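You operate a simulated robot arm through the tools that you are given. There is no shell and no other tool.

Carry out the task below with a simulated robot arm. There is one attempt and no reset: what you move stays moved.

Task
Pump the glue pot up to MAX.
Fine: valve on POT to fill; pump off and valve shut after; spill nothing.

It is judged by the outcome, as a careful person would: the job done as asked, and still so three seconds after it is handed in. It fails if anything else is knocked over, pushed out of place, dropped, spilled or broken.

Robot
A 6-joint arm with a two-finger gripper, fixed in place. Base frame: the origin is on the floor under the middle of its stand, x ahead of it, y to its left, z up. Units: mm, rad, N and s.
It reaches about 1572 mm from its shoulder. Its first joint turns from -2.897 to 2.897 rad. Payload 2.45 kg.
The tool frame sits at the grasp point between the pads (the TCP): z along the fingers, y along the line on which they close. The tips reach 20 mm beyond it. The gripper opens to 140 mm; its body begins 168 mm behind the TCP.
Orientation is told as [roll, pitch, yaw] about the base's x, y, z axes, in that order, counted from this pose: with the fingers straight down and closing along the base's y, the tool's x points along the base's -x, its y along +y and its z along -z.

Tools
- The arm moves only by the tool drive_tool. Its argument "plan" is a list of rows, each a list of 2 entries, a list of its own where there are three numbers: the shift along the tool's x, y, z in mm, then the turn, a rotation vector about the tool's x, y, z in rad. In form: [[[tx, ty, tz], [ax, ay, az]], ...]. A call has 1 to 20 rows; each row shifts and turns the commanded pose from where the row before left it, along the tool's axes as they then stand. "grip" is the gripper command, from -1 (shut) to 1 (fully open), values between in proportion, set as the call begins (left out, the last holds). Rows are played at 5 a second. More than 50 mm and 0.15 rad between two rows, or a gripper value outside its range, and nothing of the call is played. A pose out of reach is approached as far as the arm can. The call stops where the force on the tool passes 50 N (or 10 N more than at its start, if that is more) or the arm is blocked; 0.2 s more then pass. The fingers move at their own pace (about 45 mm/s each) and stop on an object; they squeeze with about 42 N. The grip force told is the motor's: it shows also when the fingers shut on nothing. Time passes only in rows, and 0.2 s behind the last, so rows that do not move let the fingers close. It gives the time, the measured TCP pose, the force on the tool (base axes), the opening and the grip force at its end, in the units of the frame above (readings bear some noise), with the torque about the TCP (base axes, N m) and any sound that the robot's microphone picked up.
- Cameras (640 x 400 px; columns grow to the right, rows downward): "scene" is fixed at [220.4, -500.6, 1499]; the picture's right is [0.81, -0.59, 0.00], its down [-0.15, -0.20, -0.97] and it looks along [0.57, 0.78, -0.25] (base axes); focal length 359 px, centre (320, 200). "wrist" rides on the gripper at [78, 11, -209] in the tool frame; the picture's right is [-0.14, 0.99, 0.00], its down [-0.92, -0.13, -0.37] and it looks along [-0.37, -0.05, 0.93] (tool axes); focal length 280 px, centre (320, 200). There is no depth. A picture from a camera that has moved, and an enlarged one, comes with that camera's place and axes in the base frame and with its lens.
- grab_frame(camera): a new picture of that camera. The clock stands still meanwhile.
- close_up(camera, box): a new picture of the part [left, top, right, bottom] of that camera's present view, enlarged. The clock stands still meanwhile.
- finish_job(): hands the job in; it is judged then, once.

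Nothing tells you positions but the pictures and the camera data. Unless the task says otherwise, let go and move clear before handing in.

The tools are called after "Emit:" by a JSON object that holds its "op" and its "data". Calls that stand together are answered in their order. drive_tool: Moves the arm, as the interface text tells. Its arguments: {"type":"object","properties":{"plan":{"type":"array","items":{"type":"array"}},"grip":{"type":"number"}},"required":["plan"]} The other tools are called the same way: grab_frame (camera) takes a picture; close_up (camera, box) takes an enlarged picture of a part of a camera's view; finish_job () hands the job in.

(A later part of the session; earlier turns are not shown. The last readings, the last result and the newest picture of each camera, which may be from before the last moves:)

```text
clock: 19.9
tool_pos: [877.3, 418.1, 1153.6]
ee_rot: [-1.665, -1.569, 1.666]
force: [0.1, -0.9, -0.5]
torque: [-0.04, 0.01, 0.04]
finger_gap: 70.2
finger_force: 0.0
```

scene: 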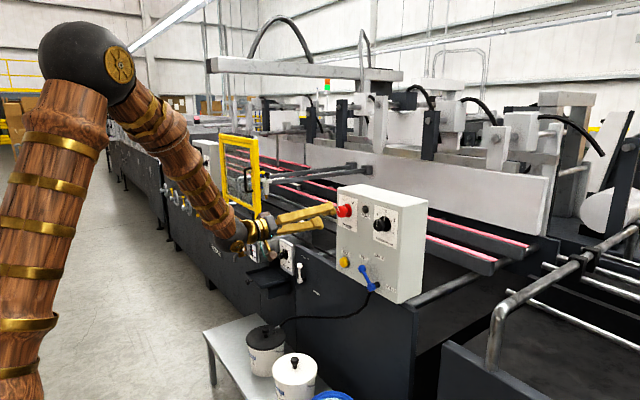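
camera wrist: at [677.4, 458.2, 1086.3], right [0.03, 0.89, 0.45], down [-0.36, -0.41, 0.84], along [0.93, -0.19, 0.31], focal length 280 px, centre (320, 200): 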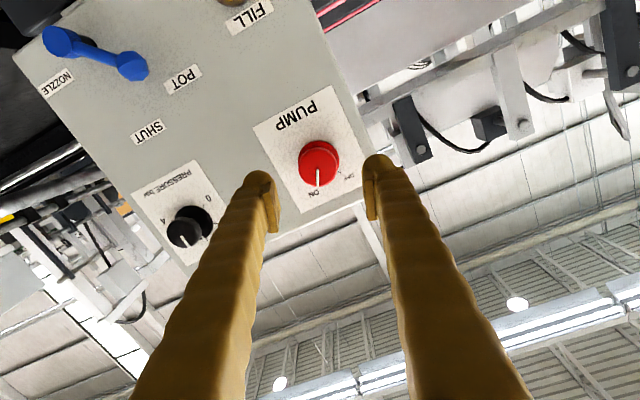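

Emit:
{"op": "drive_tool", "data": {"plan": [[[0, 0, 0], [0, 0.131, 0]], [[0, 0, 0], [0, 0.131, 0]], [[0, 0, 0], [0, 0.131, 0]], [[0, 0, 0], [0, 0.131, 0]], [[0, 0, 0], [0, 0.131, 0]], [[0, 0, 0], [0, 0.131, 0]], [[18.6, 0.4, 35], [0, 0, 0]], [[18.6, 0.4, 35], [0, 0, 0]], [[18.6, 0.4, 35], [0, 0, 0]], [[18.6, 0.4, 35], [0, 0, 0]], [[18.6, 0.4, 35], [0, 0, 0]]], "grip": -1}}

Emit:
{"op": "grab_frame", "data": {"camera": "wrist"}}

Emit:
{"op": "grab_frame", "data": {"camera": "scene"}}

Emit:
{"op": "close_up", "data": {"camera": "scene", "box": [230, 220, 310, 275]}}

Emit:
{"op": "close_up", "data": {"camera": "scene", "box": [310, 220, 390, 280]}}

```text
clock: 22.3
tool_pos: [938.1, 419.5, 962.0]
ee_rot: [-0.003, -0.787, 0.003]
force: [0.1, -0.3, 0.4]
torque: [0.03, 0.03, -0.01]
finger_gap: 0.2
finger_force: 30.0
```

```text
taken
camera wrist: at [735.9, 429.1, 1054.1], right [0.1, 0.99, 0.1], down [0.39, -0.13, 0.91], along [0.92, -0.05, -0.4], focal length 280 px, centre (320, 200)
```

wrist: 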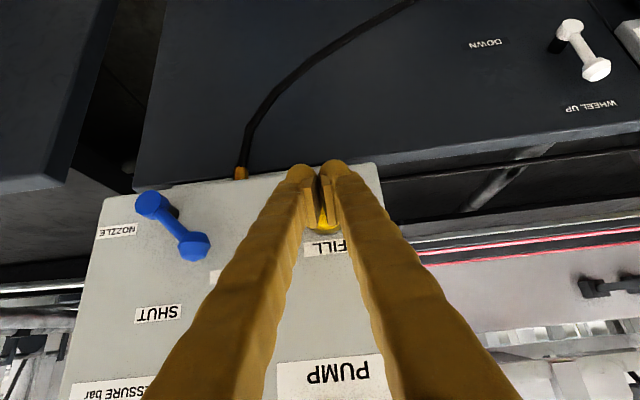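

```text
taken
```

scene: 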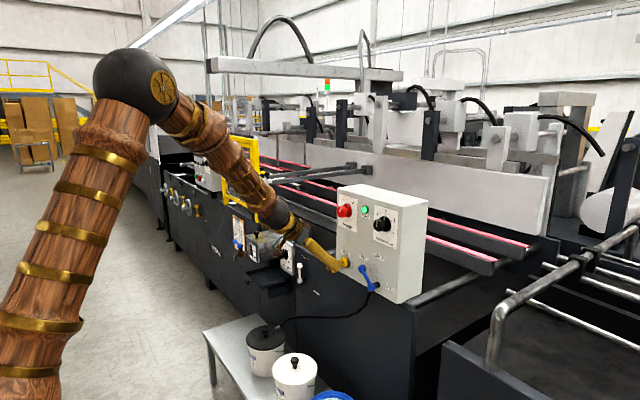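

```text
7.27 times, centred on (270, 248) of scene
camera zoom: at [220.4, -500.6, 1499.0], right [0.81, -0.59, 0.0], down [-0.15, -0.2, -0.97], along [0.57, 0.78, -0.25], focal length 2610 px, centre (684, -146)
```

zoom: 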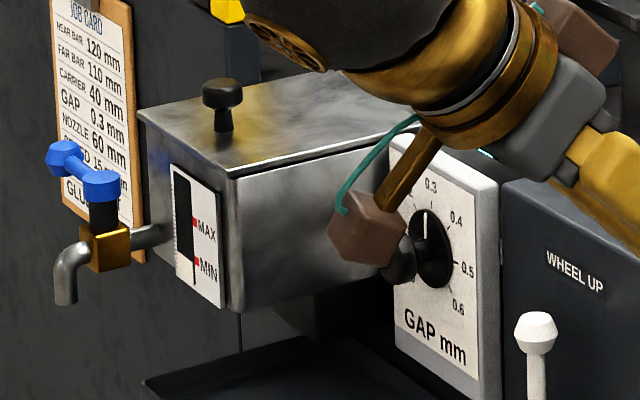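

```text
6.67 times, centred on (350, 250) of scene
camera zoom: at [220.4, -500.6, 1499.0], right [0.81, -0.59, 0.0], down [-0.15, -0.2, -0.97], along [0.57, 0.78, -0.25], focal length 2393 px, centre (120, -133)
```

zoom: 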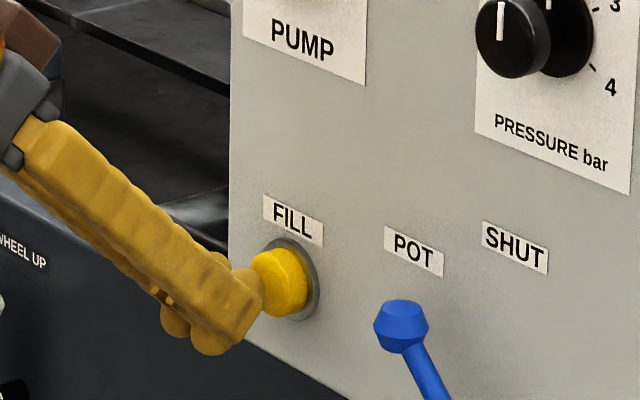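

The gauge is in full view from this pose and the closed fingertips are just short of FILL. I'll ease forward in small steps, watching force and gauge.

Emit:
{"op": "drive_tool", "data": {"plan": [[[2.8, 0, 2.8], [0, 0, 0]], [[-3.5, 0, 3.5], [0, 0, 0]], [[-3.5, 0, 3.5], [0, 0, 0]]]}}

Emit:
{"op": "close_up", "data": {"camera": "scene", "box": [310, 220, 390, 280]}}

Emit:
{"op": "close_up", "data": {"camera": "wrist", "box": [270, 140, 390, 260]}}

```text
clock: 23.1
tool_pos: [945.2, 418.1, 957.0]
ee_rot: [-0.001, -0.784, 0.001]
force: [-0.3, 0.0, -1.0]
torque: [-0.01, 0.02, -0.02]
finger_gap: 0.0
finger_force: 29.1
```

```text
6.67 times, centred on (350, 250) of scene
camera zoom: at [220.4, -500.6, 1499.0], right [0.81, -0.59, 0.0], down [-0.15, -0.2, -0.97], along [0.57, 0.78, -0.25], focal length 2393 px, centre (120, -133)
```

zoom: 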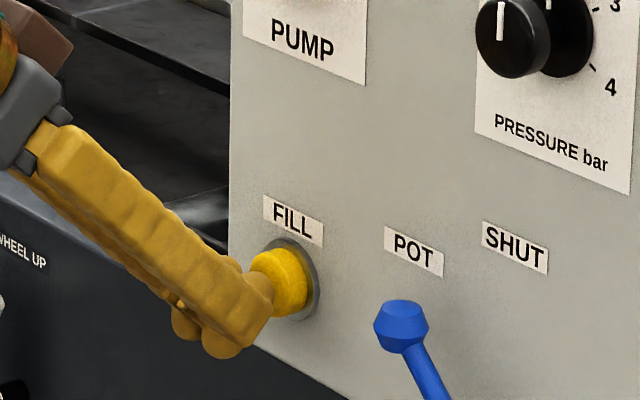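

```text
3.33 times, centred on (330, 200) of wrist
camera zoom: at [743.1, 429.1, 1050.5], right [0.1, 0.99, 0.1], down [0.39, -0.13, 0.91], along [0.92, -0.05, -0.4], focal length 935 px, centre (287, 200)
```

zoom: 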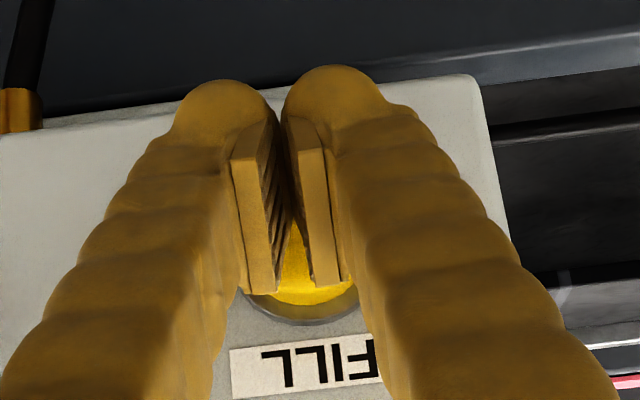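

Emit:
{"op": "drive_tool", "data": {"plan": [[[-2.1, 0.7, 2.1], [0, 0, 0]], [[-2.1, 0.7, 2.1], [0, 0, 0]]]}}

Emit:
{"op": "close_up", "data": {"camera": "scene", "box": [310, 220, 390, 280]}}

Emit:
{"op": "close_up", "data": {"camera": "scene", "box": [244, 238, 264, 264]}}

```text
clock: 23.7
tool_pos: [951.0, 420.0, 958.2]
ee_rot: [-0.002, -0.786, 0.001]
force: [0.0, -0.9, 0.5]
torque: [0.01, -0.04, 0.03]
finger_gap: 0.1
finger_force: 29.2
```

```text
6.67 times, centred on (350, 250) of scene
camera zoom: at [220.4, -500.6, 1499.0], right [0.81, -0.59, 0.0], down [-0.15, -0.2, -0.97], along [0.57, 0.78, -0.25], focal length 2393 px, centre (120, -133)
```

zoom: 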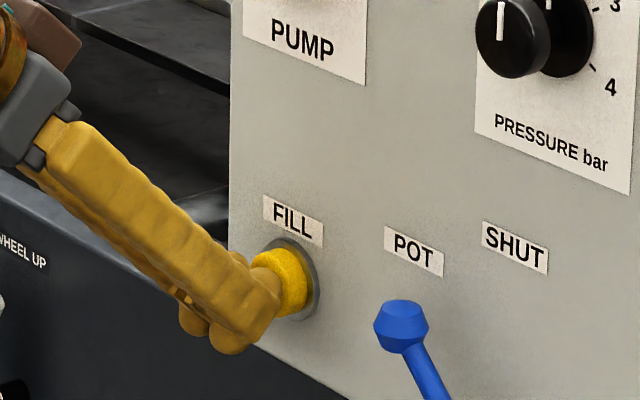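

```text
15.38 times, centred on (254, 251) of scene
camera zoom: at [220.4, -500.6, 1499.0], right [0.81, -0.59, 0.0], down [-0.15, -0.2, -0.97], along [0.57, 0.78, -0.25], focal length 5522 px, centre (1335, -585)
```

zoom: 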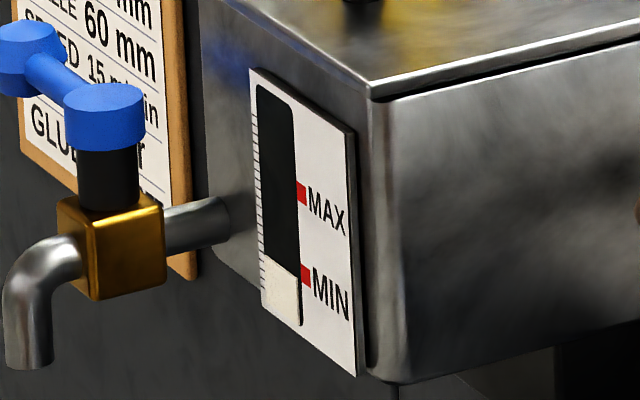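

Emit:
{"op": "drive_tool", "data": {"plan": [[[-1.4, 0, 1.4], [0, 0, 0]], [[-1.4, 0, 1.4], [0, 0, 0]]]}}

Emit:
{"op": "close_up", "data": {"camera": "scene", "box": [244, 238, 264, 264]}}

```text
clock: 24.3
tool_pos: [953.3, 419.0, 958.3]
ee_rot: [-0.001, -0.785, 0.002]
force: [-0.5, 1.4, 0.3]
torque: [0.0, -0.03, 0.0]
finger_gap: 0.0
finger_force: 29.4
```

```text
15.38 times, centred on (254, 251) of scene
camera zoom: at [220.4, -500.6, 1499.0], right [0.81, -0.59, 0.0], down [-0.15, -0.2, -0.97], along [0.57, 0.78, -0.25], focal length 5522 px, centre (1335, -585)
```

zoom: 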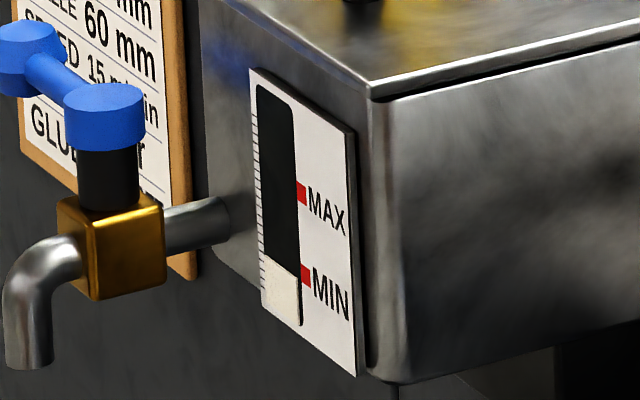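

Emit:
{"op": "drive_tool", "data": {"plan": [[[-1.4, 0, 1.4], [0, 0, 0]], [[-1.4, 0, 1.4], [0, 0, 0]]]}}

Emit:
{"op": "close_up", "data": {"camera": "scene", "box": [310, 220, 390, 280]}}

Emit:
{"op": "close_up", "data": {"camera": "scene", "box": [244, 238, 264, 264]}}

```text
clock: 24.9
tool_pos: [959.2, 419.8, 956.6]
ee_rot: [-0.002, -0.783, 0.002]
force: [0.4, -0.2, 0.2]
torque: [0.02, 0.03, 0.0]
finger_gap: 5.9
finger_force: 29.2
```

```text
6.67 times, centred on (350, 250) of scene
camera zoom: at [220.4, -500.6, 1499.0], right [0.81, -0.59, 0.0], down [-0.15, -0.2, -0.97], along [0.57, 0.78, -0.25], focal length 2393 px, centre (120, -133)
```

zoom: 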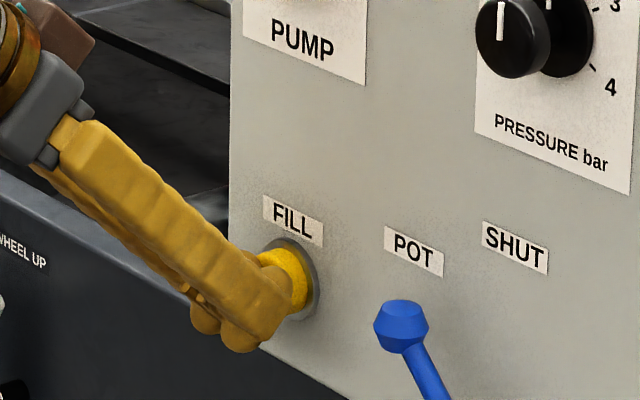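

```text
15.38 times, centred on (254, 251) of scene
camera zoom: at [220.4, -500.6, 1499.0], right [0.81, -0.59, 0.0], down [-0.15, -0.2, -0.97], along [0.57, 0.78, -0.25], focal length 5522 px, centre (1335, -585)
```

zoom: 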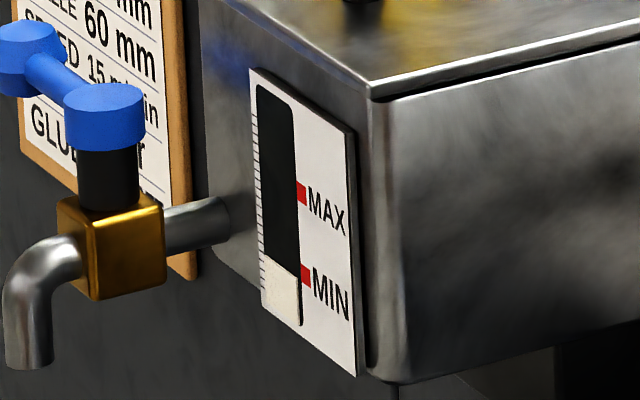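

The gap reading jumped to 5.9 mm, which suggests the finger pads are touching the button and being eased apart. I'll look at the wrist view before pushing further.

Emit:
{"op": "close_up", "data": {"camera": "wrist", "box": [270, 140, 390, 260]}}

Emit:
{"op": "close_up", "data": {"camera": "scene", "box": [328, 242, 360, 270]}}

```text
3.33 times, centred on (330, 200) of wrist
camera zoom: at [756.7, 430.2, 1049.7], right [0.1, 0.99, 0.1], down [0.39, -0.13, 0.91], along [0.92, -0.05, -0.4], focal length 935 px, centre (287, 200)
```

zoom: 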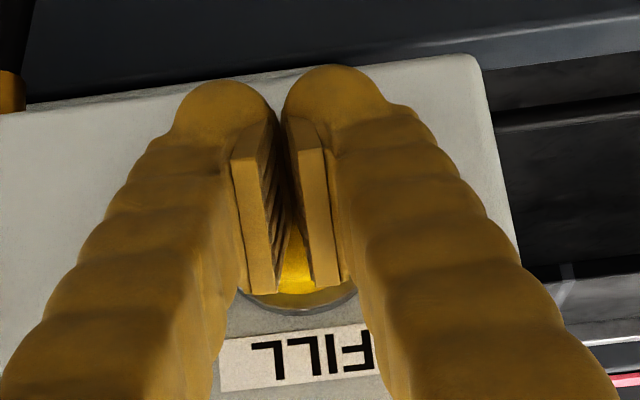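

```text
14.29 times, centred on (344, 256) of scene
camera zoom: at [220.4, -500.6, 1499.0], right [0.81, -0.59, 0.0], down [-0.15, -0.2, -0.97], along [0.57, 0.78, -0.25], focal length 5127 px, centre (-23, -600)
```

zoom: 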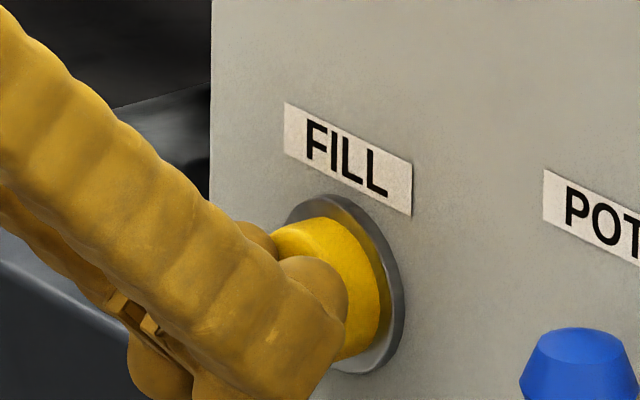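

Emit:
{"op": "drive_tool", "data": {"plan": [[[-1.4, 0, 1.4], [0, 0, 0]]]}}

Emit:
{"op": "close_up", "data": {"camera": "scene", "box": [244, 238, 264, 264]}}

Emit:
{"op": "close_up", "data": {"camera": "scene", "box": [328, 242, 360, 270]}}

```text
clock: 25.3
tool_pos: [961.3, 417.6, 955.7]
ee_rot: [0.0, -0.784, 0.0]
force: [-0.4, 0.6, -0.2]
torque: [0.0, 0.01, 0.03]
finger_gap: 6.0
finger_force: 28.9
```

```text
15.38 times, centred on (254, 251) of scene
camera zoom: at [220.4, -500.6, 1499.0], right [0.81, -0.59, 0.0], down [-0.15, -0.2, -0.97], along [0.57, 0.78, -0.25], focal length 5522 px, centre (1335, -585)
```

zoom: 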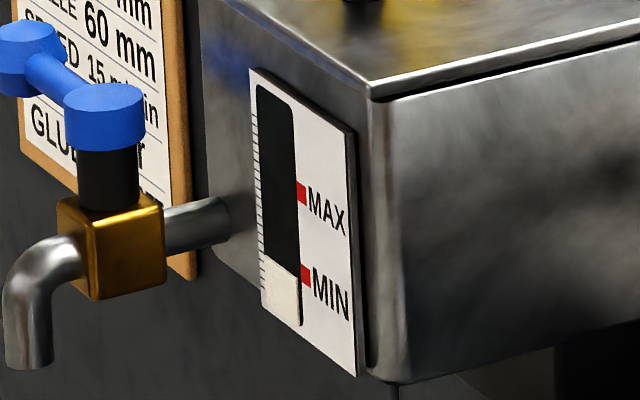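

```text
14.29 times, centred on (344, 256) of scene
camera zoom: at [220.4, -500.6, 1499.0], right [0.81, -0.59, 0.0], down [-0.15, -0.2, -0.97], along [0.57, 0.78, -0.25], focal length 5127 px, centre (-23, -600)
```

zoom: 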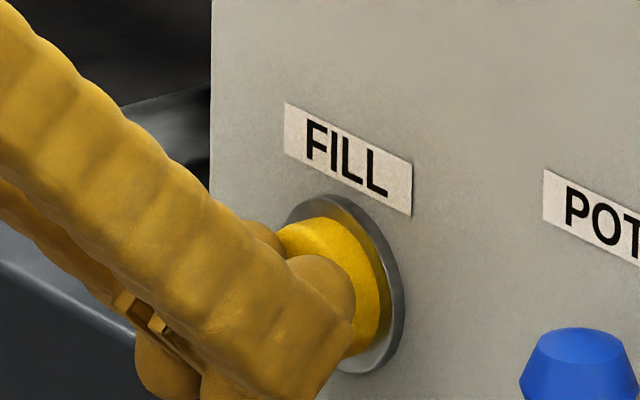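

No force yet and the level is unchanged. I'll keep easing forward.

Emit:
{"op": "drive_tool", "data": {"plan": [[[-1.4, 0.7, 1.4], [0, 0, 0]]]}}

Emit:
{"op": "drive_tool", "data": {"plan": [[[-1.4, 0, 1.4], [0, 0, 0]]]}}

Emit:
{"op": "close_up", "data": {"camera": "scene", "box": [244, 238, 264, 264]}}

Emit:
{"op": "close_up", "data": {"camera": "scene", "box": [328, 242, 360, 270]}}

```text
clock: 25.7
tool_pos: [962.2, 419.1, 957.3]
ee_rot: [-0.003, -0.784, 0.003]
force: [-1.3, -0.3, 0.8]
torque: [0.01, 0.01, -0.04]
finger_gap: 6.1
finger_force: 29.6
heard: click
```

```text
clock: 26.1
tool_pos: [964.7, 419.8, 956.1]
ee_rot: [-0.004, -0.784, 0.004]
force: [-2.7, 0.5, -0.3]
torque: [-0.03, 0.0, -0.01]
finger_gap: 6.1
finger_force: 29.4
```

```text
15.38 times, centred on (254, 251) of scene
camera zoom: at [220.4, -500.6, 1499.0], right [0.81, -0.59, 0.0], down [-0.15, -0.2, -0.97], along [0.57, 0.78, -0.25], focal length 5522 px, centre (1335, -585)
```

zoom: 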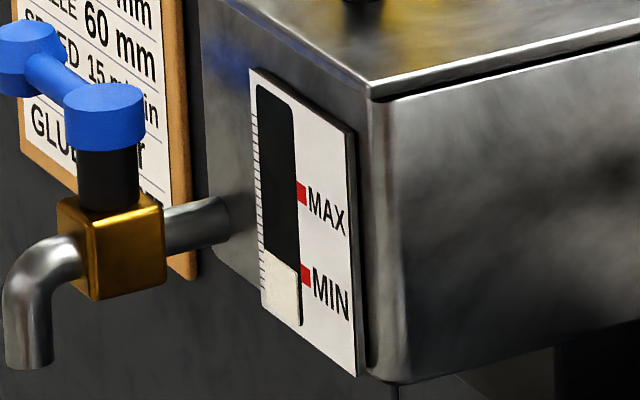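

```text
14.29 times, centred on (344, 256) of scene
camera zoom: at [220.4, -500.6, 1499.0], right [0.81, -0.59, 0.0], down [-0.15, -0.2, -0.97], along [0.57, 0.78, -0.25], focal length 5127 px, centre (-23, -600)
```

zoom: 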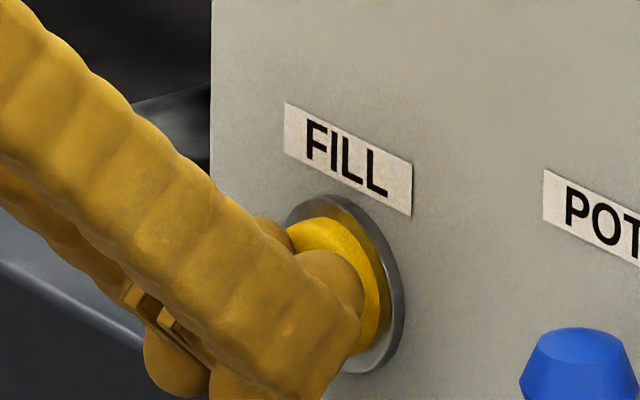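

A click, and the level has begun to rise slowly. I'll hold the button about a second and measure the rate.

Emit:
{"op": "drive_tool", "data": {"plan": [[[0, 0, 0], [0, 0, 0]], [[0, 0, 0], [0, 0, 0]], [[0, 0, 0], [0, 0, 0]], [[0, 0, 0], [0, 0, 0]]]}}

Emit:
{"op": "close_up", "data": {"camera": "scene", "box": [244, 238, 264, 264]}}

```text
clock: 27.1
tool_pos: [963.9, 419.0, 957.2]
ee_rot: [-0.001, -0.784, 0.001]
force: [-2.4, -0.9, -1.2]
torque: [0.01, 0.03, 0.01]
finger_gap: 5.9
finger_force: 29.8
```

```text
15.38 times, centred on (254, 251) of scene
camera zoom: at [220.4, -500.6, 1499.0], right [0.81, -0.59, 0.0], down [-0.15, -0.2, -0.97], along [0.57, 0.78, -0.25], focal length 5522 px, centre (1335, -585)
```

zoom: 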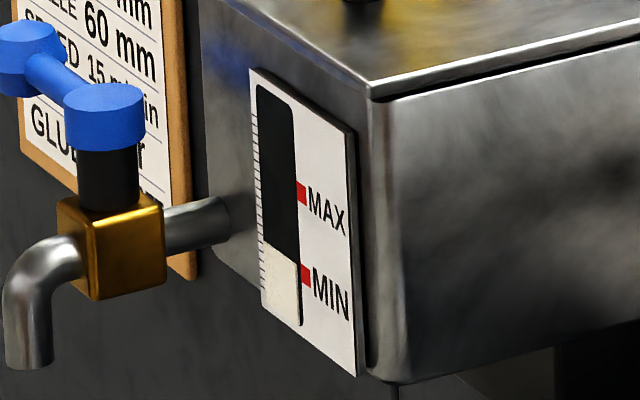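

Emit:
{"op": "close_up", "data": {"camera": "scene", "box": [246, 245, 262, 255]}}

Emit:
{"op": "drive_tool", "data": {"plan": [[[0, 0, 0], [0, 0, 0]], [[0, 0, 0], [0, 0, 0]], [[0, 0, 0], [0, 0, 0]], [[0, 0, 0], [0, 0, 0]], [[0, 0, 0], [0, 0, 0]], [[0, 0, 0], [0, 0, 0]], [[0, 0, 0], [0, 0, 0]], [[0, 0, 0], [0, 0, 0]], [[0, 0, 0], [0, 0, 0]]]}}

Emit:
{"op": "close_up", "data": {"camera": "scene", "box": [246, 245, 262, 255]}}

```text
16.00 times, centred on (254, 250) of scene
camera zoom: at [220.4, -500.6, 1499.0], right [0.81, -0.59, 0.0], down [-0.15, -0.2, -0.97], along [0.57, 0.78, -0.25], focal length 5743 px, centre (1376, -600)
```

zoom: 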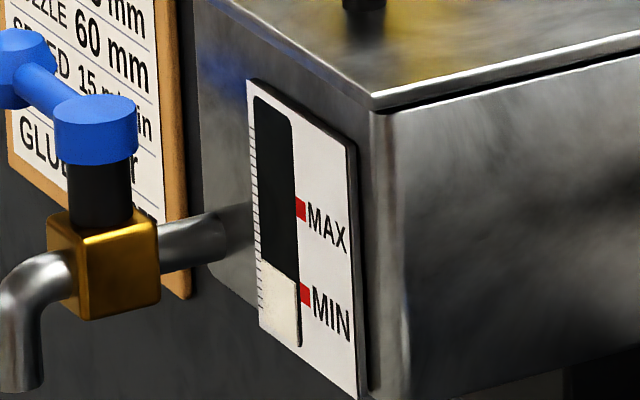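

```text
clock: 29.1
tool_pos: [964.4, 419.4, 957.5]
ee_rot: [-0.003, -0.783, 0.0]
force: [-2.6, -0.1, 0.7]
torque: [-0.01, -0.01, -0.02]
finger_gap: 6.1
finger_force: 29.7
```

```text
16.00 times, centred on (254, 250) of scene
camera zoom: at [220.4, -500.6, 1499.0], right [0.81, -0.59, 0.0], down [-0.15, -0.2, -0.97], along [0.57, 0.78, -0.25], focal length 5743 px, centre (1376, -600)
```

zoom: 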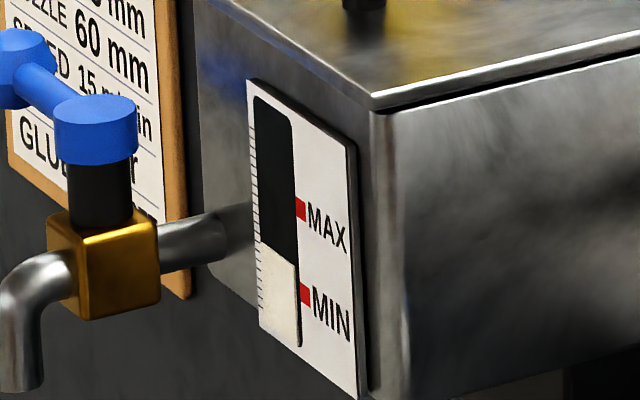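

The level climbs about 9 px/s in this view and needs about 55 px more to MAX, so roughly 6 s. I'll hold 3 s, then re-check.

Emit:
{"op": "drive_tool", "data": {"plan": [[[0, 0, 0], [0, 0, 0]], [[0, 0, 0], [0, 0, 0]], [[0, 0, 0], [0, 0, 0]], [[0, 0, 0], [0, 0, 0]], [[0, 0, 0], [0, 0, 0]], [[0, 0, 0], [0, 0, 0]], [[0, 0, 0], [0, 0, 0]], [[0, 0, 0], [0, 0, 0]], [[0, 0, 0], [0, 0, 0]], [[0, 0, 0], [0, 0, 0]], [[0, 0, 0], [0, 0, 0]], [[0, 0, 0], [0, 0, 0]], [[0, 0, 0], [0, 0, 0]], [[0, 0, 0], [0, 0, 0]]]}}

Emit:
{"op": "close_up", "data": {"camera": "scene", "box": [246, 245, 262, 255]}}

Emit:
{"op": "grab_frame", "data": {"camera": "scene"}}

```text
clock: 32.1
tool_pos: [964.0, 420.1, 958.2]
ee_rot: [-0.001, -0.784, 0.002]
force: [-3.0, 0.5, -1.0]
torque: [0.01, -0.02, -0.04]
finger_gap: 5.9
finger_force: 29.6
```

```text
16.00 times, centred on (254, 250) of scene
camera zoom: at [220.4, -500.6, 1499.0], right [0.81, -0.59, 0.0], down [-0.15, -0.2, -0.97], along [0.57, 0.78, -0.25], focal length 5743 px, centre (1376, -600)
```

zoom: 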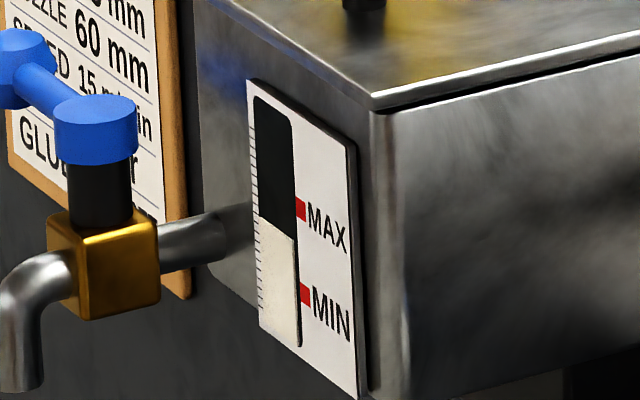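

```text
taken
```

scene: 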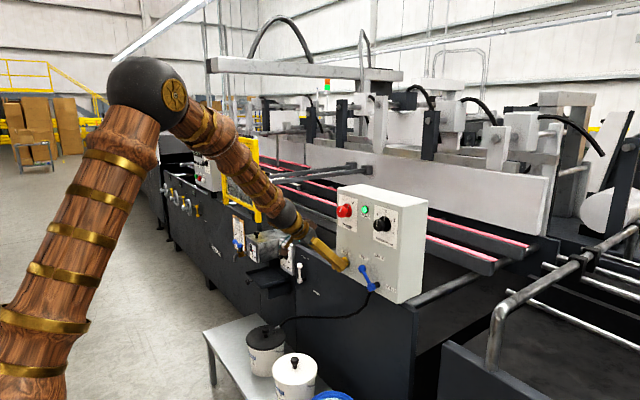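

About 32 px remain (about 4 s). I'll hold about 2 s more, then back off briefly to verify the flow stops when the button is released.

Emit:
{"op": "drive_tool", "data": {"plan": [[[0, 0, 0], [0, 0, 0]], [[0, 0, 0], [0, 0, 0]], [[0, 0, 0], [0, 0, 0]], [[0, 0, 0], [0, 0, 0]], [[0, 0, 0], [0, 0, 0]], [[0, 0, 0], [0, 0, 0]], [[0, 0, 0], [0, 0, 0]], [[0, 0, 0], [0, 0, 0]], [[2.8, 0, -2.8], [0, 0, 0]]]}}

Emit:
{"op": "close_up", "data": {"camera": "scene", "box": [246, 245, 262, 255]}}

Emit:
{"op": "drive_tool", "data": {"plan": [[[2.1, 0, -2.1], [0, 0, 0]], [[0, 0, 0], [0, 0, 0]]]}}

Emit:
{"op": "close_up", "data": {"camera": "scene", "box": [246, 245, 262, 255]}}

```text
clock: 34.1
tool_pos: [960.4, 419.3, 956.7]
ee_rot: [-0.003, -0.787, -0.001]
force: [-1.0, 0.4, 0.5]
torque: [0.02, -0.02, -0.02]
finger_gap: 6.1
finger_force: 29.9
```

```text
16.00 times, centred on (254, 250) of scene
camera zoom: at [220.4, -500.6, 1499.0], right [0.81, -0.59, 0.0], down [-0.15, -0.2, -0.97], along [0.57, 0.78, -0.25], focal length 5743 px, centre (1376, -600)
```

zoom: 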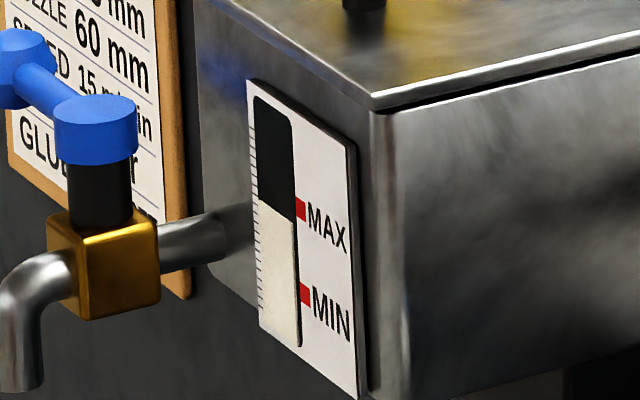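

```text
clock: 34.7
tool_pos: [958.3, 419.3, 956.4]
ee_rot: [-0.003, -0.787, 0.001]
force: [0.2, 0.6, -0.6]
torque: [0.0, -0.01, 0.0]
finger_gap: 0.0
finger_force: 29.7
```

```text
16.00 times, centred on (254, 250) of scene
camera zoom: at [220.4, -500.6, 1499.0], right [0.81, -0.59, 0.0], down [-0.15, -0.2, -0.97], along [0.57, 0.78, -0.25], focal length 5743 px, centre (1376, -600)
```

zoom: 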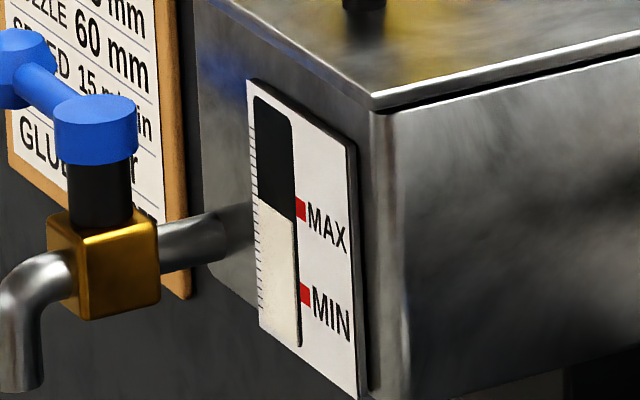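

Releasing the button stops the flow, and the level holds just under MAX. I'll give it another short press for most of the remaining 14 px.

Emit:
{"op": "drive_tool", "data": {"plan": [[[-2.5, 0, 2.5], [0, 0, 0]], [[-2.4, 0, 2.4], [0, 0, 0]], [[0, 0, 0], [0, 0, 0]], [[0, 0, 0], [0, 0, 0]], [[0, 0, 0], [0, 0, 0]], [[0, 0, 0], [0, 0, 0]], [[0, 0, 0], [0, 0, 0]], [[3.5, 0, -3.5], [0, 0, 0]]]}}

Emit:
{"op": "close_up", "data": {"camera": "scene", "box": [246, 245, 262, 255]}}

Emit:
{"op": "drive_tool", "data": {"plan": [[[1.4, 0, -1.4], [0, 0, 0]], [[0, 0, 0], [0, 0, 0]]]}}

Emit:
{"op": "close_up", "data": {"camera": "scene", "box": [246, 245, 262, 255]}}

```text
clock: 36.5
tool_pos: [960.0, 421.5, 958.0]
ee_rot: [-0.003, -0.784, 0.0]
force: [-0.8, 0.3, 0.3]
torque: [0.01, -0.01, -0.06]
finger_gap: 0.0
finger_force: 29.4
heard: click
```

```text
16.00 times, centred on (254, 250) of scene
camera zoom: at [220.4, -500.6, 1499.0], right [0.81, -0.59, 0.0], down [-0.15, -0.2, -0.97], along [0.57, 0.78, -0.25], focal length 5743 px, centre (1376, -600)
```

zoom: 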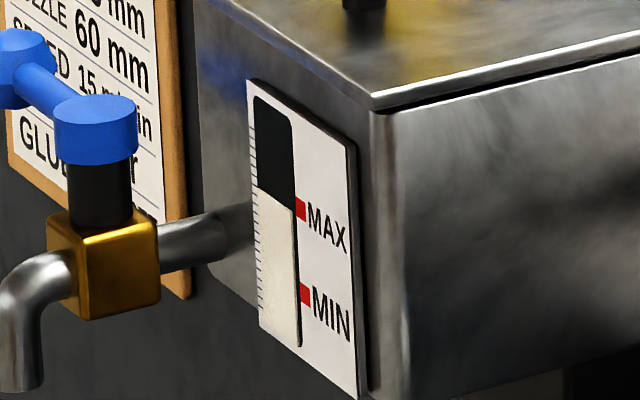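

```text
clock: 37.1
tool_pos: [958.4, 421.7, 956.5]
ee_rot: [-0.002, -0.785, 0.002]
force: [0.0, 0.4, -0.1]
torque: [0.02, -0.01, 0.0]
finger_gap: 0.2
finger_force: 29.1
```

```text
16.00 times, centred on (254, 250) of scene
camera zoom: at [220.4, -500.6, 1499.0], right [0.81, -0.59, 0.0], down [-0.15, -0.2, -0.97], along [0.57, 0.78, -0.25], focal length 5743 px, centre (1376, -600)
```

zoom: 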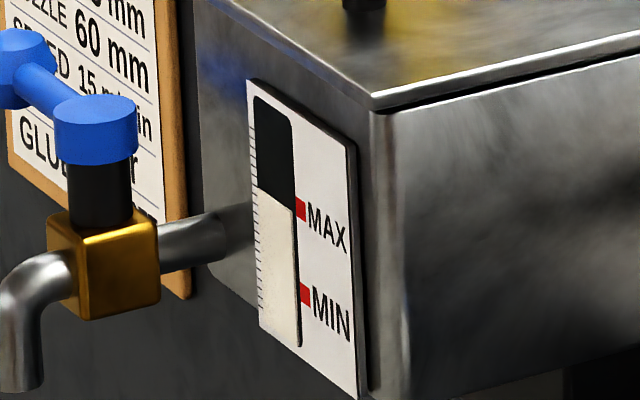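

The level is now within the MAX mark, a hair below its centre. One very short tap should centre it.

Emit:
{"op": "drive_tool", "data": {"plan": [[[-2.5, 0, 2.5], [0, 0, 0]], [[-2.4, 0, 2.4], [0, 0, 0]], [[3.5, 0, -3.5], [0, 0, 0]], [[1.4, 0, -1.4], [0, 0, 0]]]}}

Emit:
{"op": "close_up", "data": {"camera": "scene", "box": [246, 245, 262, 255]}}

```text
clock: 38.1
tool_pos: [957.3, 421.2, 956.2]
ee_rot: [-0.001, -0.786, 0.001]
force: [0.5, -1.3, 0.4]
torque: [0.0, -0.01, 0.01]
finger_gap: 0.0
finger_force: 29.6
heard: click
```

```text
16.00 times, centred on (254, 250) of scene
camera zoom: at [220.4, -500.6, 1499.0], right [0.81, -0.59, 0.0], down [-0.15, -0.2, -0.97], along [0.57, 0.78, -0.25], focal length 5743 px, centre (1376, -600)
```

zoom: 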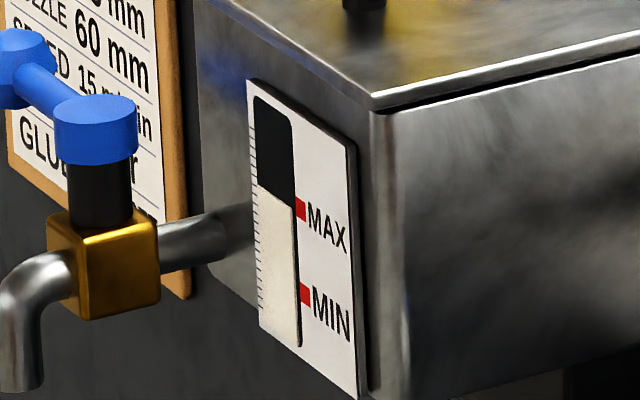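

The level line now meets the centre of the MAX mark. I'll back off the button, raise, level the tool and line up with the pump knob to switch it off.

Emit:
{"op": "drive_tool", "data": {"plan": [[[24.7, 0, -24.7], [0, 0, 0]], [[24.7, 0, -24.7], [0, 0, 0]], [[-27.3, 0, -27.3], [0, 0, 0]], [[-27.3, 0, -27.3], [0, 0, 0]], [[-27.3, 0, -27.3], [0, 0, 0]], [[-27.3, 0, -27.3], [0, 0, 0]], [[-27.3, 0, -27.3], [0, 0, 0]], [[0, -3, 0], [0, -0.131, 0]], [[0, -3, 0], [0, -0.131, 0]], [[0, 0, 0], [0, -0.131, 0]], [[0, 0, 0], [0, -0.131, 0]], [[0, 0, 0], [0, -0.131, 0]], [[0, 0, 0], [0, -0.131, 0]], [[0, 0, 0], [0, 0, 0.1]], [[0, 0, 0], [0, 0, 0.1]]], "grip": 0}}

Emit:
{"op": "grab_frame", "data": {"camera": "wrist"}}

Emit:
{"op": "close_up", "data": {"camera": "scene", "box": [320, 180, 440, 310]}}

Emit:
{"op": "close_up", "data": {"camera": "scene", "box": [246, 245, 262, 255]}}

```text
clock: 41.3
tool_pos: [887.8, 415.4, 1150.4]
ee_rot: [1.573, -1.373, -1.571]
force: [-0.4, -0.3, 0.3]
torque: [-0.01, -0.04, -0.01]
finger_gap: 69.9
finger_force: 0.0
```

```text
taken
camera wrist: at [679.7, 440.5, 1075.7], right [0.0, 0.94, 0.33], down [-0.37, -0.31, 0.88], along [0.93, -0.12, 0.35], focal length 280 px, centre (320, 200)
```

wrist: 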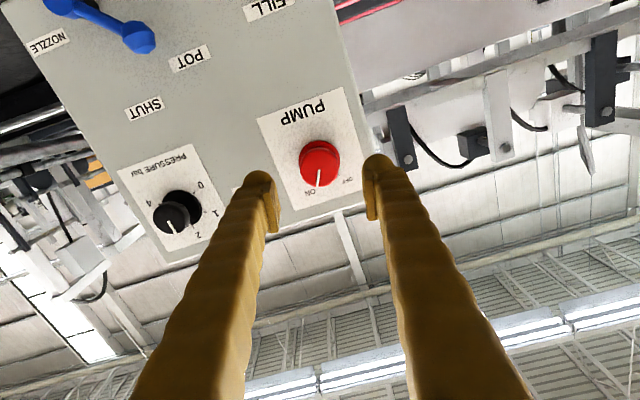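

```text
3.08 times, centred on (380, 245) of scene
camera zoom: at [220.4, -500.6, 1499.0], right [0.81, -0.59, 0.0], down [-0.15, -0.2, -0.97], along [0.57, 0.78, -0.25], focal length 1104 px, centre (135, 62)
```

zoom: 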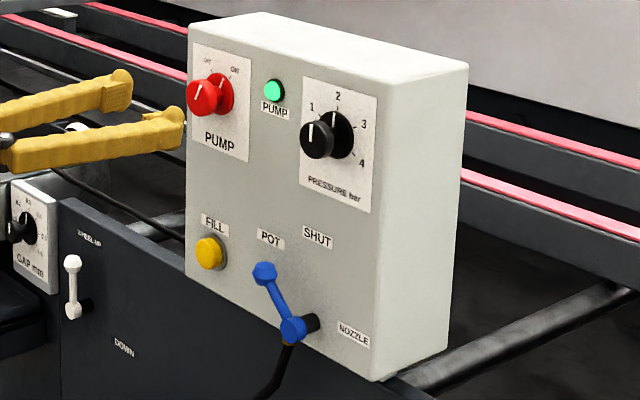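

```text
16.00 times, centred on (254, 250) of scene
camera zoom: at [220.4, -500.6, 1499.0], right [0.81, -0.59, 0.0], down [-0.15, -0.2, -0.97], along [0.57, 0.78, -0.25], focal length 5743 px, centre (1376, -600)
```

zoom: 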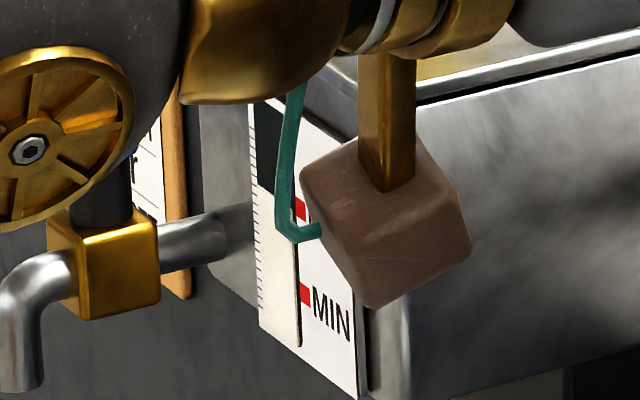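

Emit:
{"op": "drive_tool", "data": {"plan": [[[1, -0.5, 27], [0, 0, 0]], [[1, -0.5, 27], [0, 0, 0]], [[0.5, 0, 27], [0, 0, 0]], [[0, 0, 0], [0, 0, 0]]]}}

Emit:
{"op": "grab_frame", "data": {"camera": "wrist"}}

```text
clock: 42.3
tool_pos: [970.7, 416.2, 1149.8]
ee_rot: [1.57, -1.371, -1.569]
force: [0.2, 0.1, 0.3]
torque: [0.0, -0.03, 0.0]
finger_gap: 69.9
finger_force: 0.1
```

```text
taken
camera wrist: at [762.2, 441.7, 1075.0], right [0.0, 0.94, 0.33], down [-0.37, -0.31, 0.88], along [0.93, -0.12, 0.35], focal length 280 px, centre (320, 200)
```

wrist: 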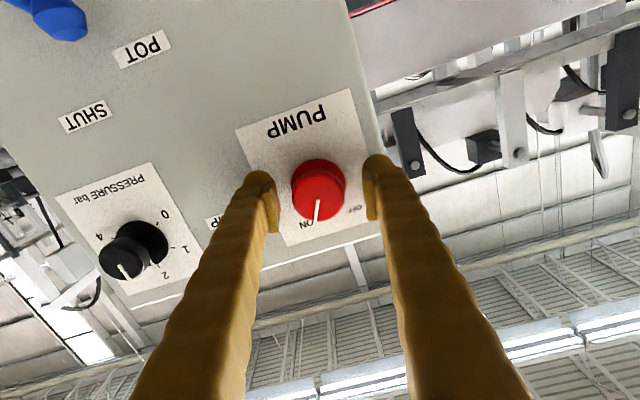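

The knob is centred between the fingers. Closing on it now.

Emit:
{"op": "drive_tool", "data": {"plan": [[[1.5, -0.5, 0], [0, 0, 0]], [[0, 0, 0], [0, 0, 0]], [[0, 0, 0], [0, 0, 0]], [[0, 0, 0], [0, 0, 0]]], "grip": -1}}

Emit:
{"op": "drive_tool", "data": {"plan": [[[0, 0, 0], [0, 0, -0.125]], [[0, 0, 0], [0, 0, -0.125]], [[0, 0, 0], [0, 0, -0.125]], [[0, 0, 0], [0, 0, -0.125]], [[0, 0, 0], [0, 0, -0.125]]]}}

Emit:
{"op": "grab_frame", "data": {"camera": "wrist"}}

Emit:
{"op": "close_up", "data": {"camera": "scene", "box": [320, 180, 440, 310]}}

```text
clock: 43.3
tool_pos: [970.5, 415.0, 1148.1]
ee_rot: [1.572, -1.372, -1.571]
force: [23.0, -4.1, -1.4]
torque: [0.01, 0.02, 0.02]
finger_gap: 38.7
finger_force: 43.7
```

```text
clock: 43.9
tool_pos: [970.7, 416.0, 1147.1]
ee_rot: [-1.588, -1.539, 1.587]
force: [17.8, 2.9, -1.1]
torque: [0.01, 0.15, 0.04]
finger_gap: 38.5
finger_force: 44.8
stopped in row 3: the force on the tool passed its limit at 56 N (the readings are from after the stop); the commanded pose is now the measured one
```

```text
taken
camera wrist: at [762.2, 422.3, 1068.8], right [0.0, 0.99, 0.11], down [-0.37, -0.1, 0.92], along [0.93, -0.04, 0.37], focal length 280 px, centre (320, 200)
```

wrist: 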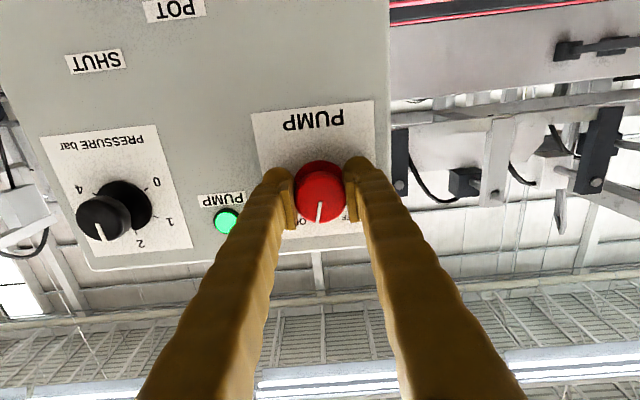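

```text
3.08 times, centred on (380, 245) of scene
camera zoom: at [220.4, -500.6, 1499.0], right [0.81, -0.59, 0.0], down [-0.15, -0.2, -0.97], along [0.57, 0.78, -0.25], focal length 1104 px, centre (135, 62)
```

zoom: 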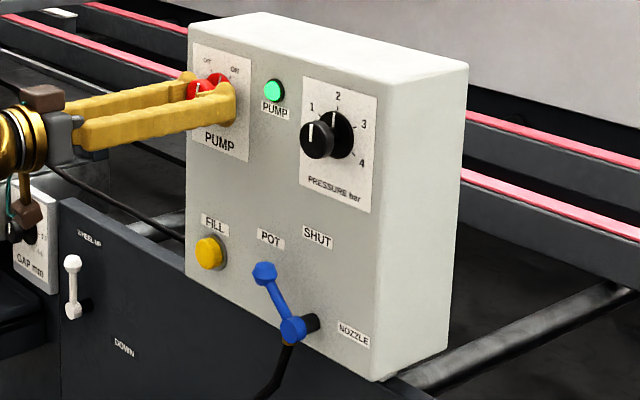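

The knob has turned about 13° counter-clockwise; the stop was a force spike along x from squeezing its tapered rim. I'll ease the tool 1.5 mm inward to relieve it and continue more slowly.

Emit:
{"op": "drive_tool", "data": {"plan": [[[0, 0, 1.5], [0, 0, 0]], [[0, 0, 0], [0, 0, 0]]]}}

Emit:
{"op": "drive_tool", "data": {"plan": [[[0, 0, 0], [0, 0, -0.08]], [[0, 0, 0], [0, 0, -0.08]], [[0, 0, 0], [0, 0, -0.08]], [[0, 0, 0], [0, 0, -0.08]]]}}

Emit:
{"op": "grab_frame", "data": {"camera": "wrist"}}

```text
clock: 44.5
tool_pos: [970.8, 413.6, 1147.5]
ee_rot: [-1.603, -1.538, 1.601]
force: [-2.7, -4.3, 0.3]
torque: [0.04, 0.0, -0.04]
finger_gap: 38.3
finger_force: 45.5
```

```text
clock: 45.5
tool_pos: [971.0, 414.4, 1147.4]
ee_rot: [-1.573, -1.217, 1.573]
force: [-6.6, -8.7, -3.0]
torque: [0.03, -0.09, -0.06]
finger_gap: 38.2
finger_force: 45.1
```

```text
taken
camera wrist: at [762.8, 396.4, 1070.3], right [0.0, 0.98, -0.21], down [-0.37, 0.2, 0.91], along [0.93, 0.08, 0.36], focal length 280 px, centre (320, 200)
```

wrist: 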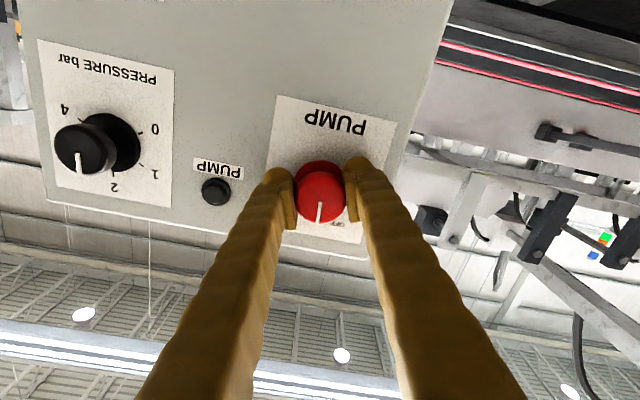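

The pump lamp has gone out. I'll keep turning to bring the pointer fully onto OFF (about 28° more).

Emit:
{"op": "drive_tool", "data": {"plan": [[[0, 0, 0], [0, 0, -0.08]], [[0, 0, 0], [0, 0, -0.08]], [[0, 0, 0], [0, 0, -0.08]], [[0, 0, 0], [0, 0, -0.08]], [[0, 0, 0], [0, 0, -0.08]], [[0, 0, 0], [0, 0, -0.08]]]}}

Emit:
{"op": "grab_frame", "data": {"camera": "wrist"}}

Emit:
{"op": "close_up", "data": {"camera": "scene", "box": [320, 185, 400, 235]}}

```text
clock: 46.9
tool_pos: [971.2, 413.5, 1148.5]
ee_rot: [-1.574, -0.755, 1.57]
force: [-11.4, -7.0, 7.0]
torque: [0.0, 0.0, -0.11]
finger_gap: 38.0
finger_force: 44.9
stopped in row 6: the force on the tool passed its limit at 51 N (the readings are from after the stop); the commanded pose is now the measured one
```

```text
taken
camera wrist: at [763.1, 363.5, 1086.3], right [0.0, 0.78, -0.63], down [-0.37, 0.58, 0.72], along [0.93, 0.23, 0.29], focal length 280 px, centre (320, 200)
```

wrist: 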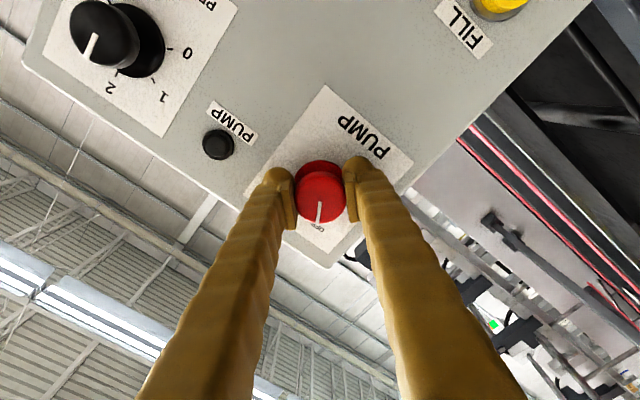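

```text
8.00 times, centred on (360, 210) of scene
camera zoom: at [220.4, -500.6, 1499.0], right [0.81, -0.59, 0.0], down [-0.15, -0.2, -0.97], along [0.57, 0.78, -0.25], focal length 2871 px, centre (0, 120)
```

zoom: 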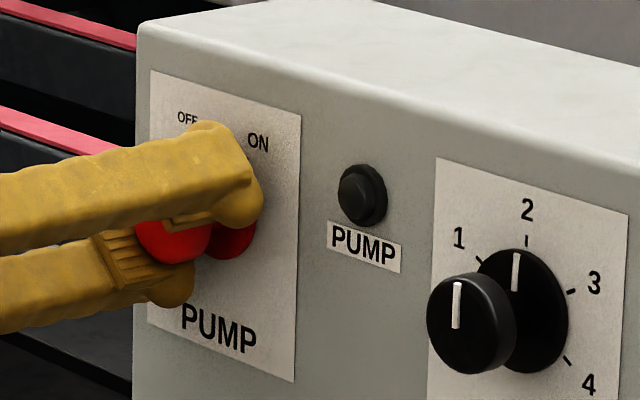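

The lamp is out and the knob has come up against its OFF stop. I'll release and back away.

Emit:
{"op": "drive_tool", "data": {"plan": [[[0, 0, 0], [0, 0, 0]], [[0, 0, 0], [0, 0, 0]], [[0, 0, 0], [0, 0, 0]]], "grip": 0}}

Emit:
{"op": "drive_tool", "data": {"plan": [[[0, 0, -27], [0, 0, 0]], [[0, 0, -27], [0, 0, 0]], [[0, 0, -27], [0, 0, 0]]]}}

Emit:
{"op": "grab_frame", "data": {"camera": "wrist"}}

Emit:
{"op": "close_up", "data": {"camera": "scene", "box": [320, 185, 400, 235]}}

Emit:
{"op": "close_up", "data": {"camera": "scene", "box": [246, 245, 262, 255]}}

```text
clock: 47.7
tool_pos: [972.7, 414.4, 1148.2]
ee_rot: [-1.573, -0.753, 1.57]
force: [-0.1, -0.1, 0.0]
torque: [0.01, 0.03, -0.04]
finger_gap: 70.1
finger_force: 0.1
```

```text
clock: 48.5
tool_pos: [892.2, 412.7, 1150.5]
ee_rot: [-1.573, -0.754, 1.572]
force: [1.4, 0.2, 0.2]
torque: [0.01, 0.02, -0.05]
finger_gap: 69.9
finger_force: 0.0
```

```text
taken
camera wrist: at [683.9, 362.2, 1087.7], right [0.0, 0.78, -0.63], down [-0.37, 0.58, 0.72], along [0.93, 0.23, 0.29], focal length 280 px, centre (320, 200)
```

wrist: 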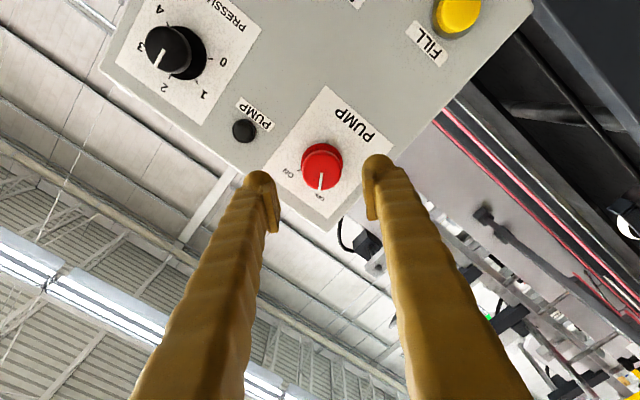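

```text
8.00 times, centred on (360, 210) of scene
camera zoom: at [220.4, -500.6, 1499.0], right [0.81, -0.59, 0.0], down [-0.15, -0.2, -0.97], along [0.57, 0.78, -0.25], focal length 2871 px, centre (0, 120)
```

zoom: 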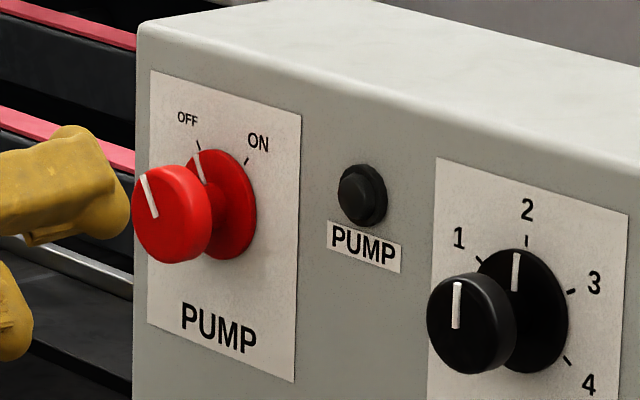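

```text
16.00 times, centred on (254, 250) of scene
camera zoom: at [220.4, -500.6, 1499.0], right [0.81, -0.59, 0.0], down [-0.15, -0.2, -0.97], along [0.57, 0.78, -0.25], focal length 5743 px, centre (1376, -600)
```

zoom: 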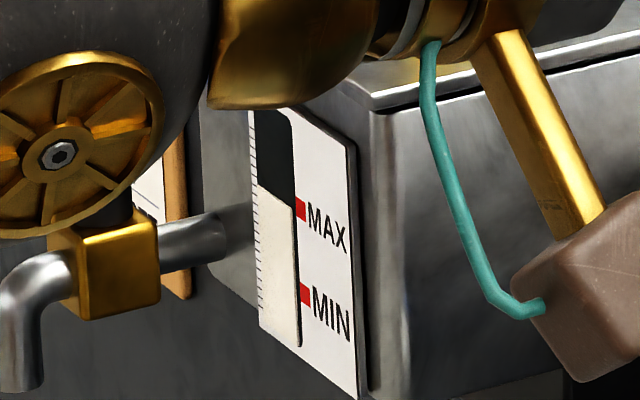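

The pump is OFF and the level holds at MAX. Next I return to the lever knob at POT, around (y 302, z 983), to swing it back to SHUT.

Emit:
{"op": "drive_tool", "data": {"plan": [[[39.5, 6.8, 0], [0, 0, 0]], [[39.5, 6.8, 0], [0, 0, 0]], [[39.5, 6.8, 0], [0, 0, 0]], [[39.5, 6.8, 0], [0, 0, 0]], [[39.5, 6.8, 0], [0, 0, 0]], [[0, 0, 0], [0, 0, -0.031]]]}}

Emit:
{"op": "grab_frame", "data": {"camera": "wrist"}}

```text
clock: 49.9
tool_pos: [889.3, 292.0, 987.9]
ee_rot: [-1.573, -0.723, 1.57]
force: [0.1, -0.2, -0.4]
torque: [0.01, -0.02, 0.0]
finger_gap: 69.6
finger_force: 0.0
```

```text
taken
camera wrist: at [680.7, 240.4, 927.9], right [0.0, 0.76, -0.65], down [-0.37, 0.61, 0.7], along [0.93, 0.24, 0.28], focal length 280 px, centre (320, 200)
```

wrist: 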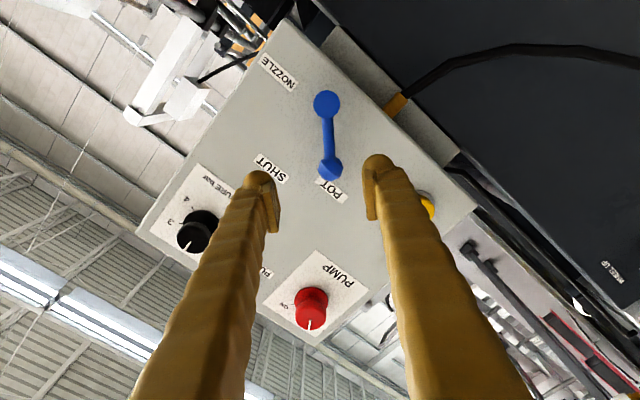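

Emit:
{"op": "drive_tool", "data": {"plan": [[[-5.9, 10.1, 0], [0, 0, 0.063]], [[0, 0, 26], [0, 0, 0]], [[0, 0, 0], [0, 0, 0]]]}}

Emit:
{"op": "grab_frame", "data": {"camera": "wrist"}}

```text
clock: 50.7
tool_pos: [915.9, 303.0, 984.3]
ee_rot: [-1.575, -0.786, 1.569]
force: [-0.2, -0.3, -0.5]
torque: [-0.03, -0.02, 0.0]
finger_gap: 69.8
finger_force: 0.1
```

```text
taken
camera wrist: at [707.3, 255.3, 920.8], right [0.0, 0.8, -0.6], down [-0.37, 0.56, 0.74], along [0.93, 0.22, 0.3], focal length 280 px, centre (320, 200)
```

wrist: 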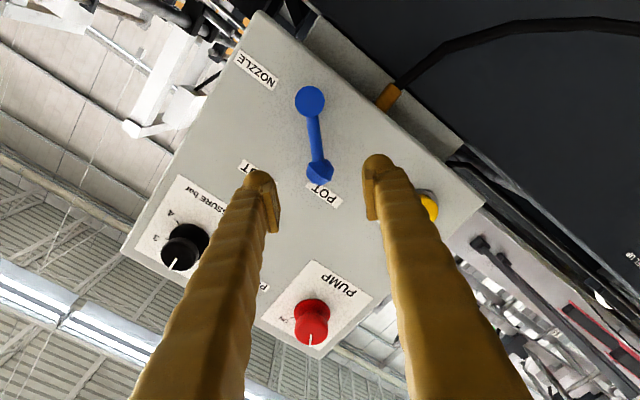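

The knob is exactly centred. I'll advance 52 mm, close on it, and then swing 45° back to SHUT.

Emit:
{"op": "drive_tool", "data": {"plan": [[[0, 0, 26], [0, 0, 0]], [[0, 0, 26], [0, 0, 0]], [[0, 0, 0], [0, 0, 0]]]}}

Emit:
{"op": "drive_tool", "data": {"plan": [[[0, 0, 0], [0, 0, 0]], [[0, 0, 0], [0, 0, 0]], [[0, 0, 0], [0, 0, 0]], [[0, 0, 0], [0, 0, 0]]], "grip": -1}}

Emit:
{"op": "grab_frame", "data": {"camera": "wrist"}}

```text
clock: 51.5
tool_pos: [966.8, 303.8, 987.3]
ee_rot: [-1.573, -0.786, 1.571]
force: [0.6, -0.1, 0.6]
torque: [0.05, -0.01, 0.02]
finger_gap: 70.2
finger_force: 0.0
```

```text
clock: 52.5
tool_pos: [967.1, 302.3, 987.2]
ee_rot: [-1.572, -0.785, 1.57]
force: [1.1, 2.6, -0.9]
torque: [0.04, -0.05, 0.01]
finger_gap: 24.9
finger_force: 32.9
```

```text
taken
camera wrist: at [759.0, 254.7, 923.9], right [0.0, 0.8, -0.6], down [-0.37, 0.56, 0.74], along [0.93, 0.22, 0.3], focal length 280 px, centre (320, 200)
```

wrist: 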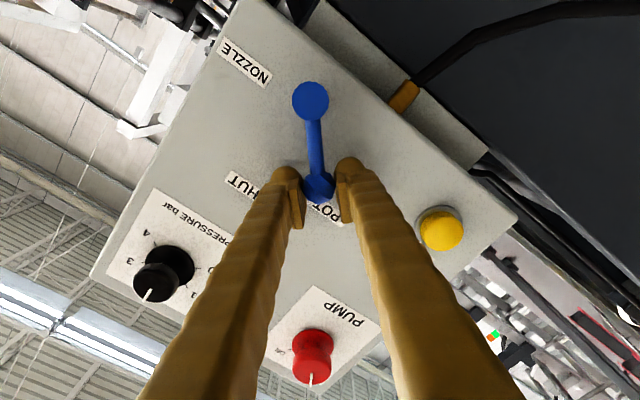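

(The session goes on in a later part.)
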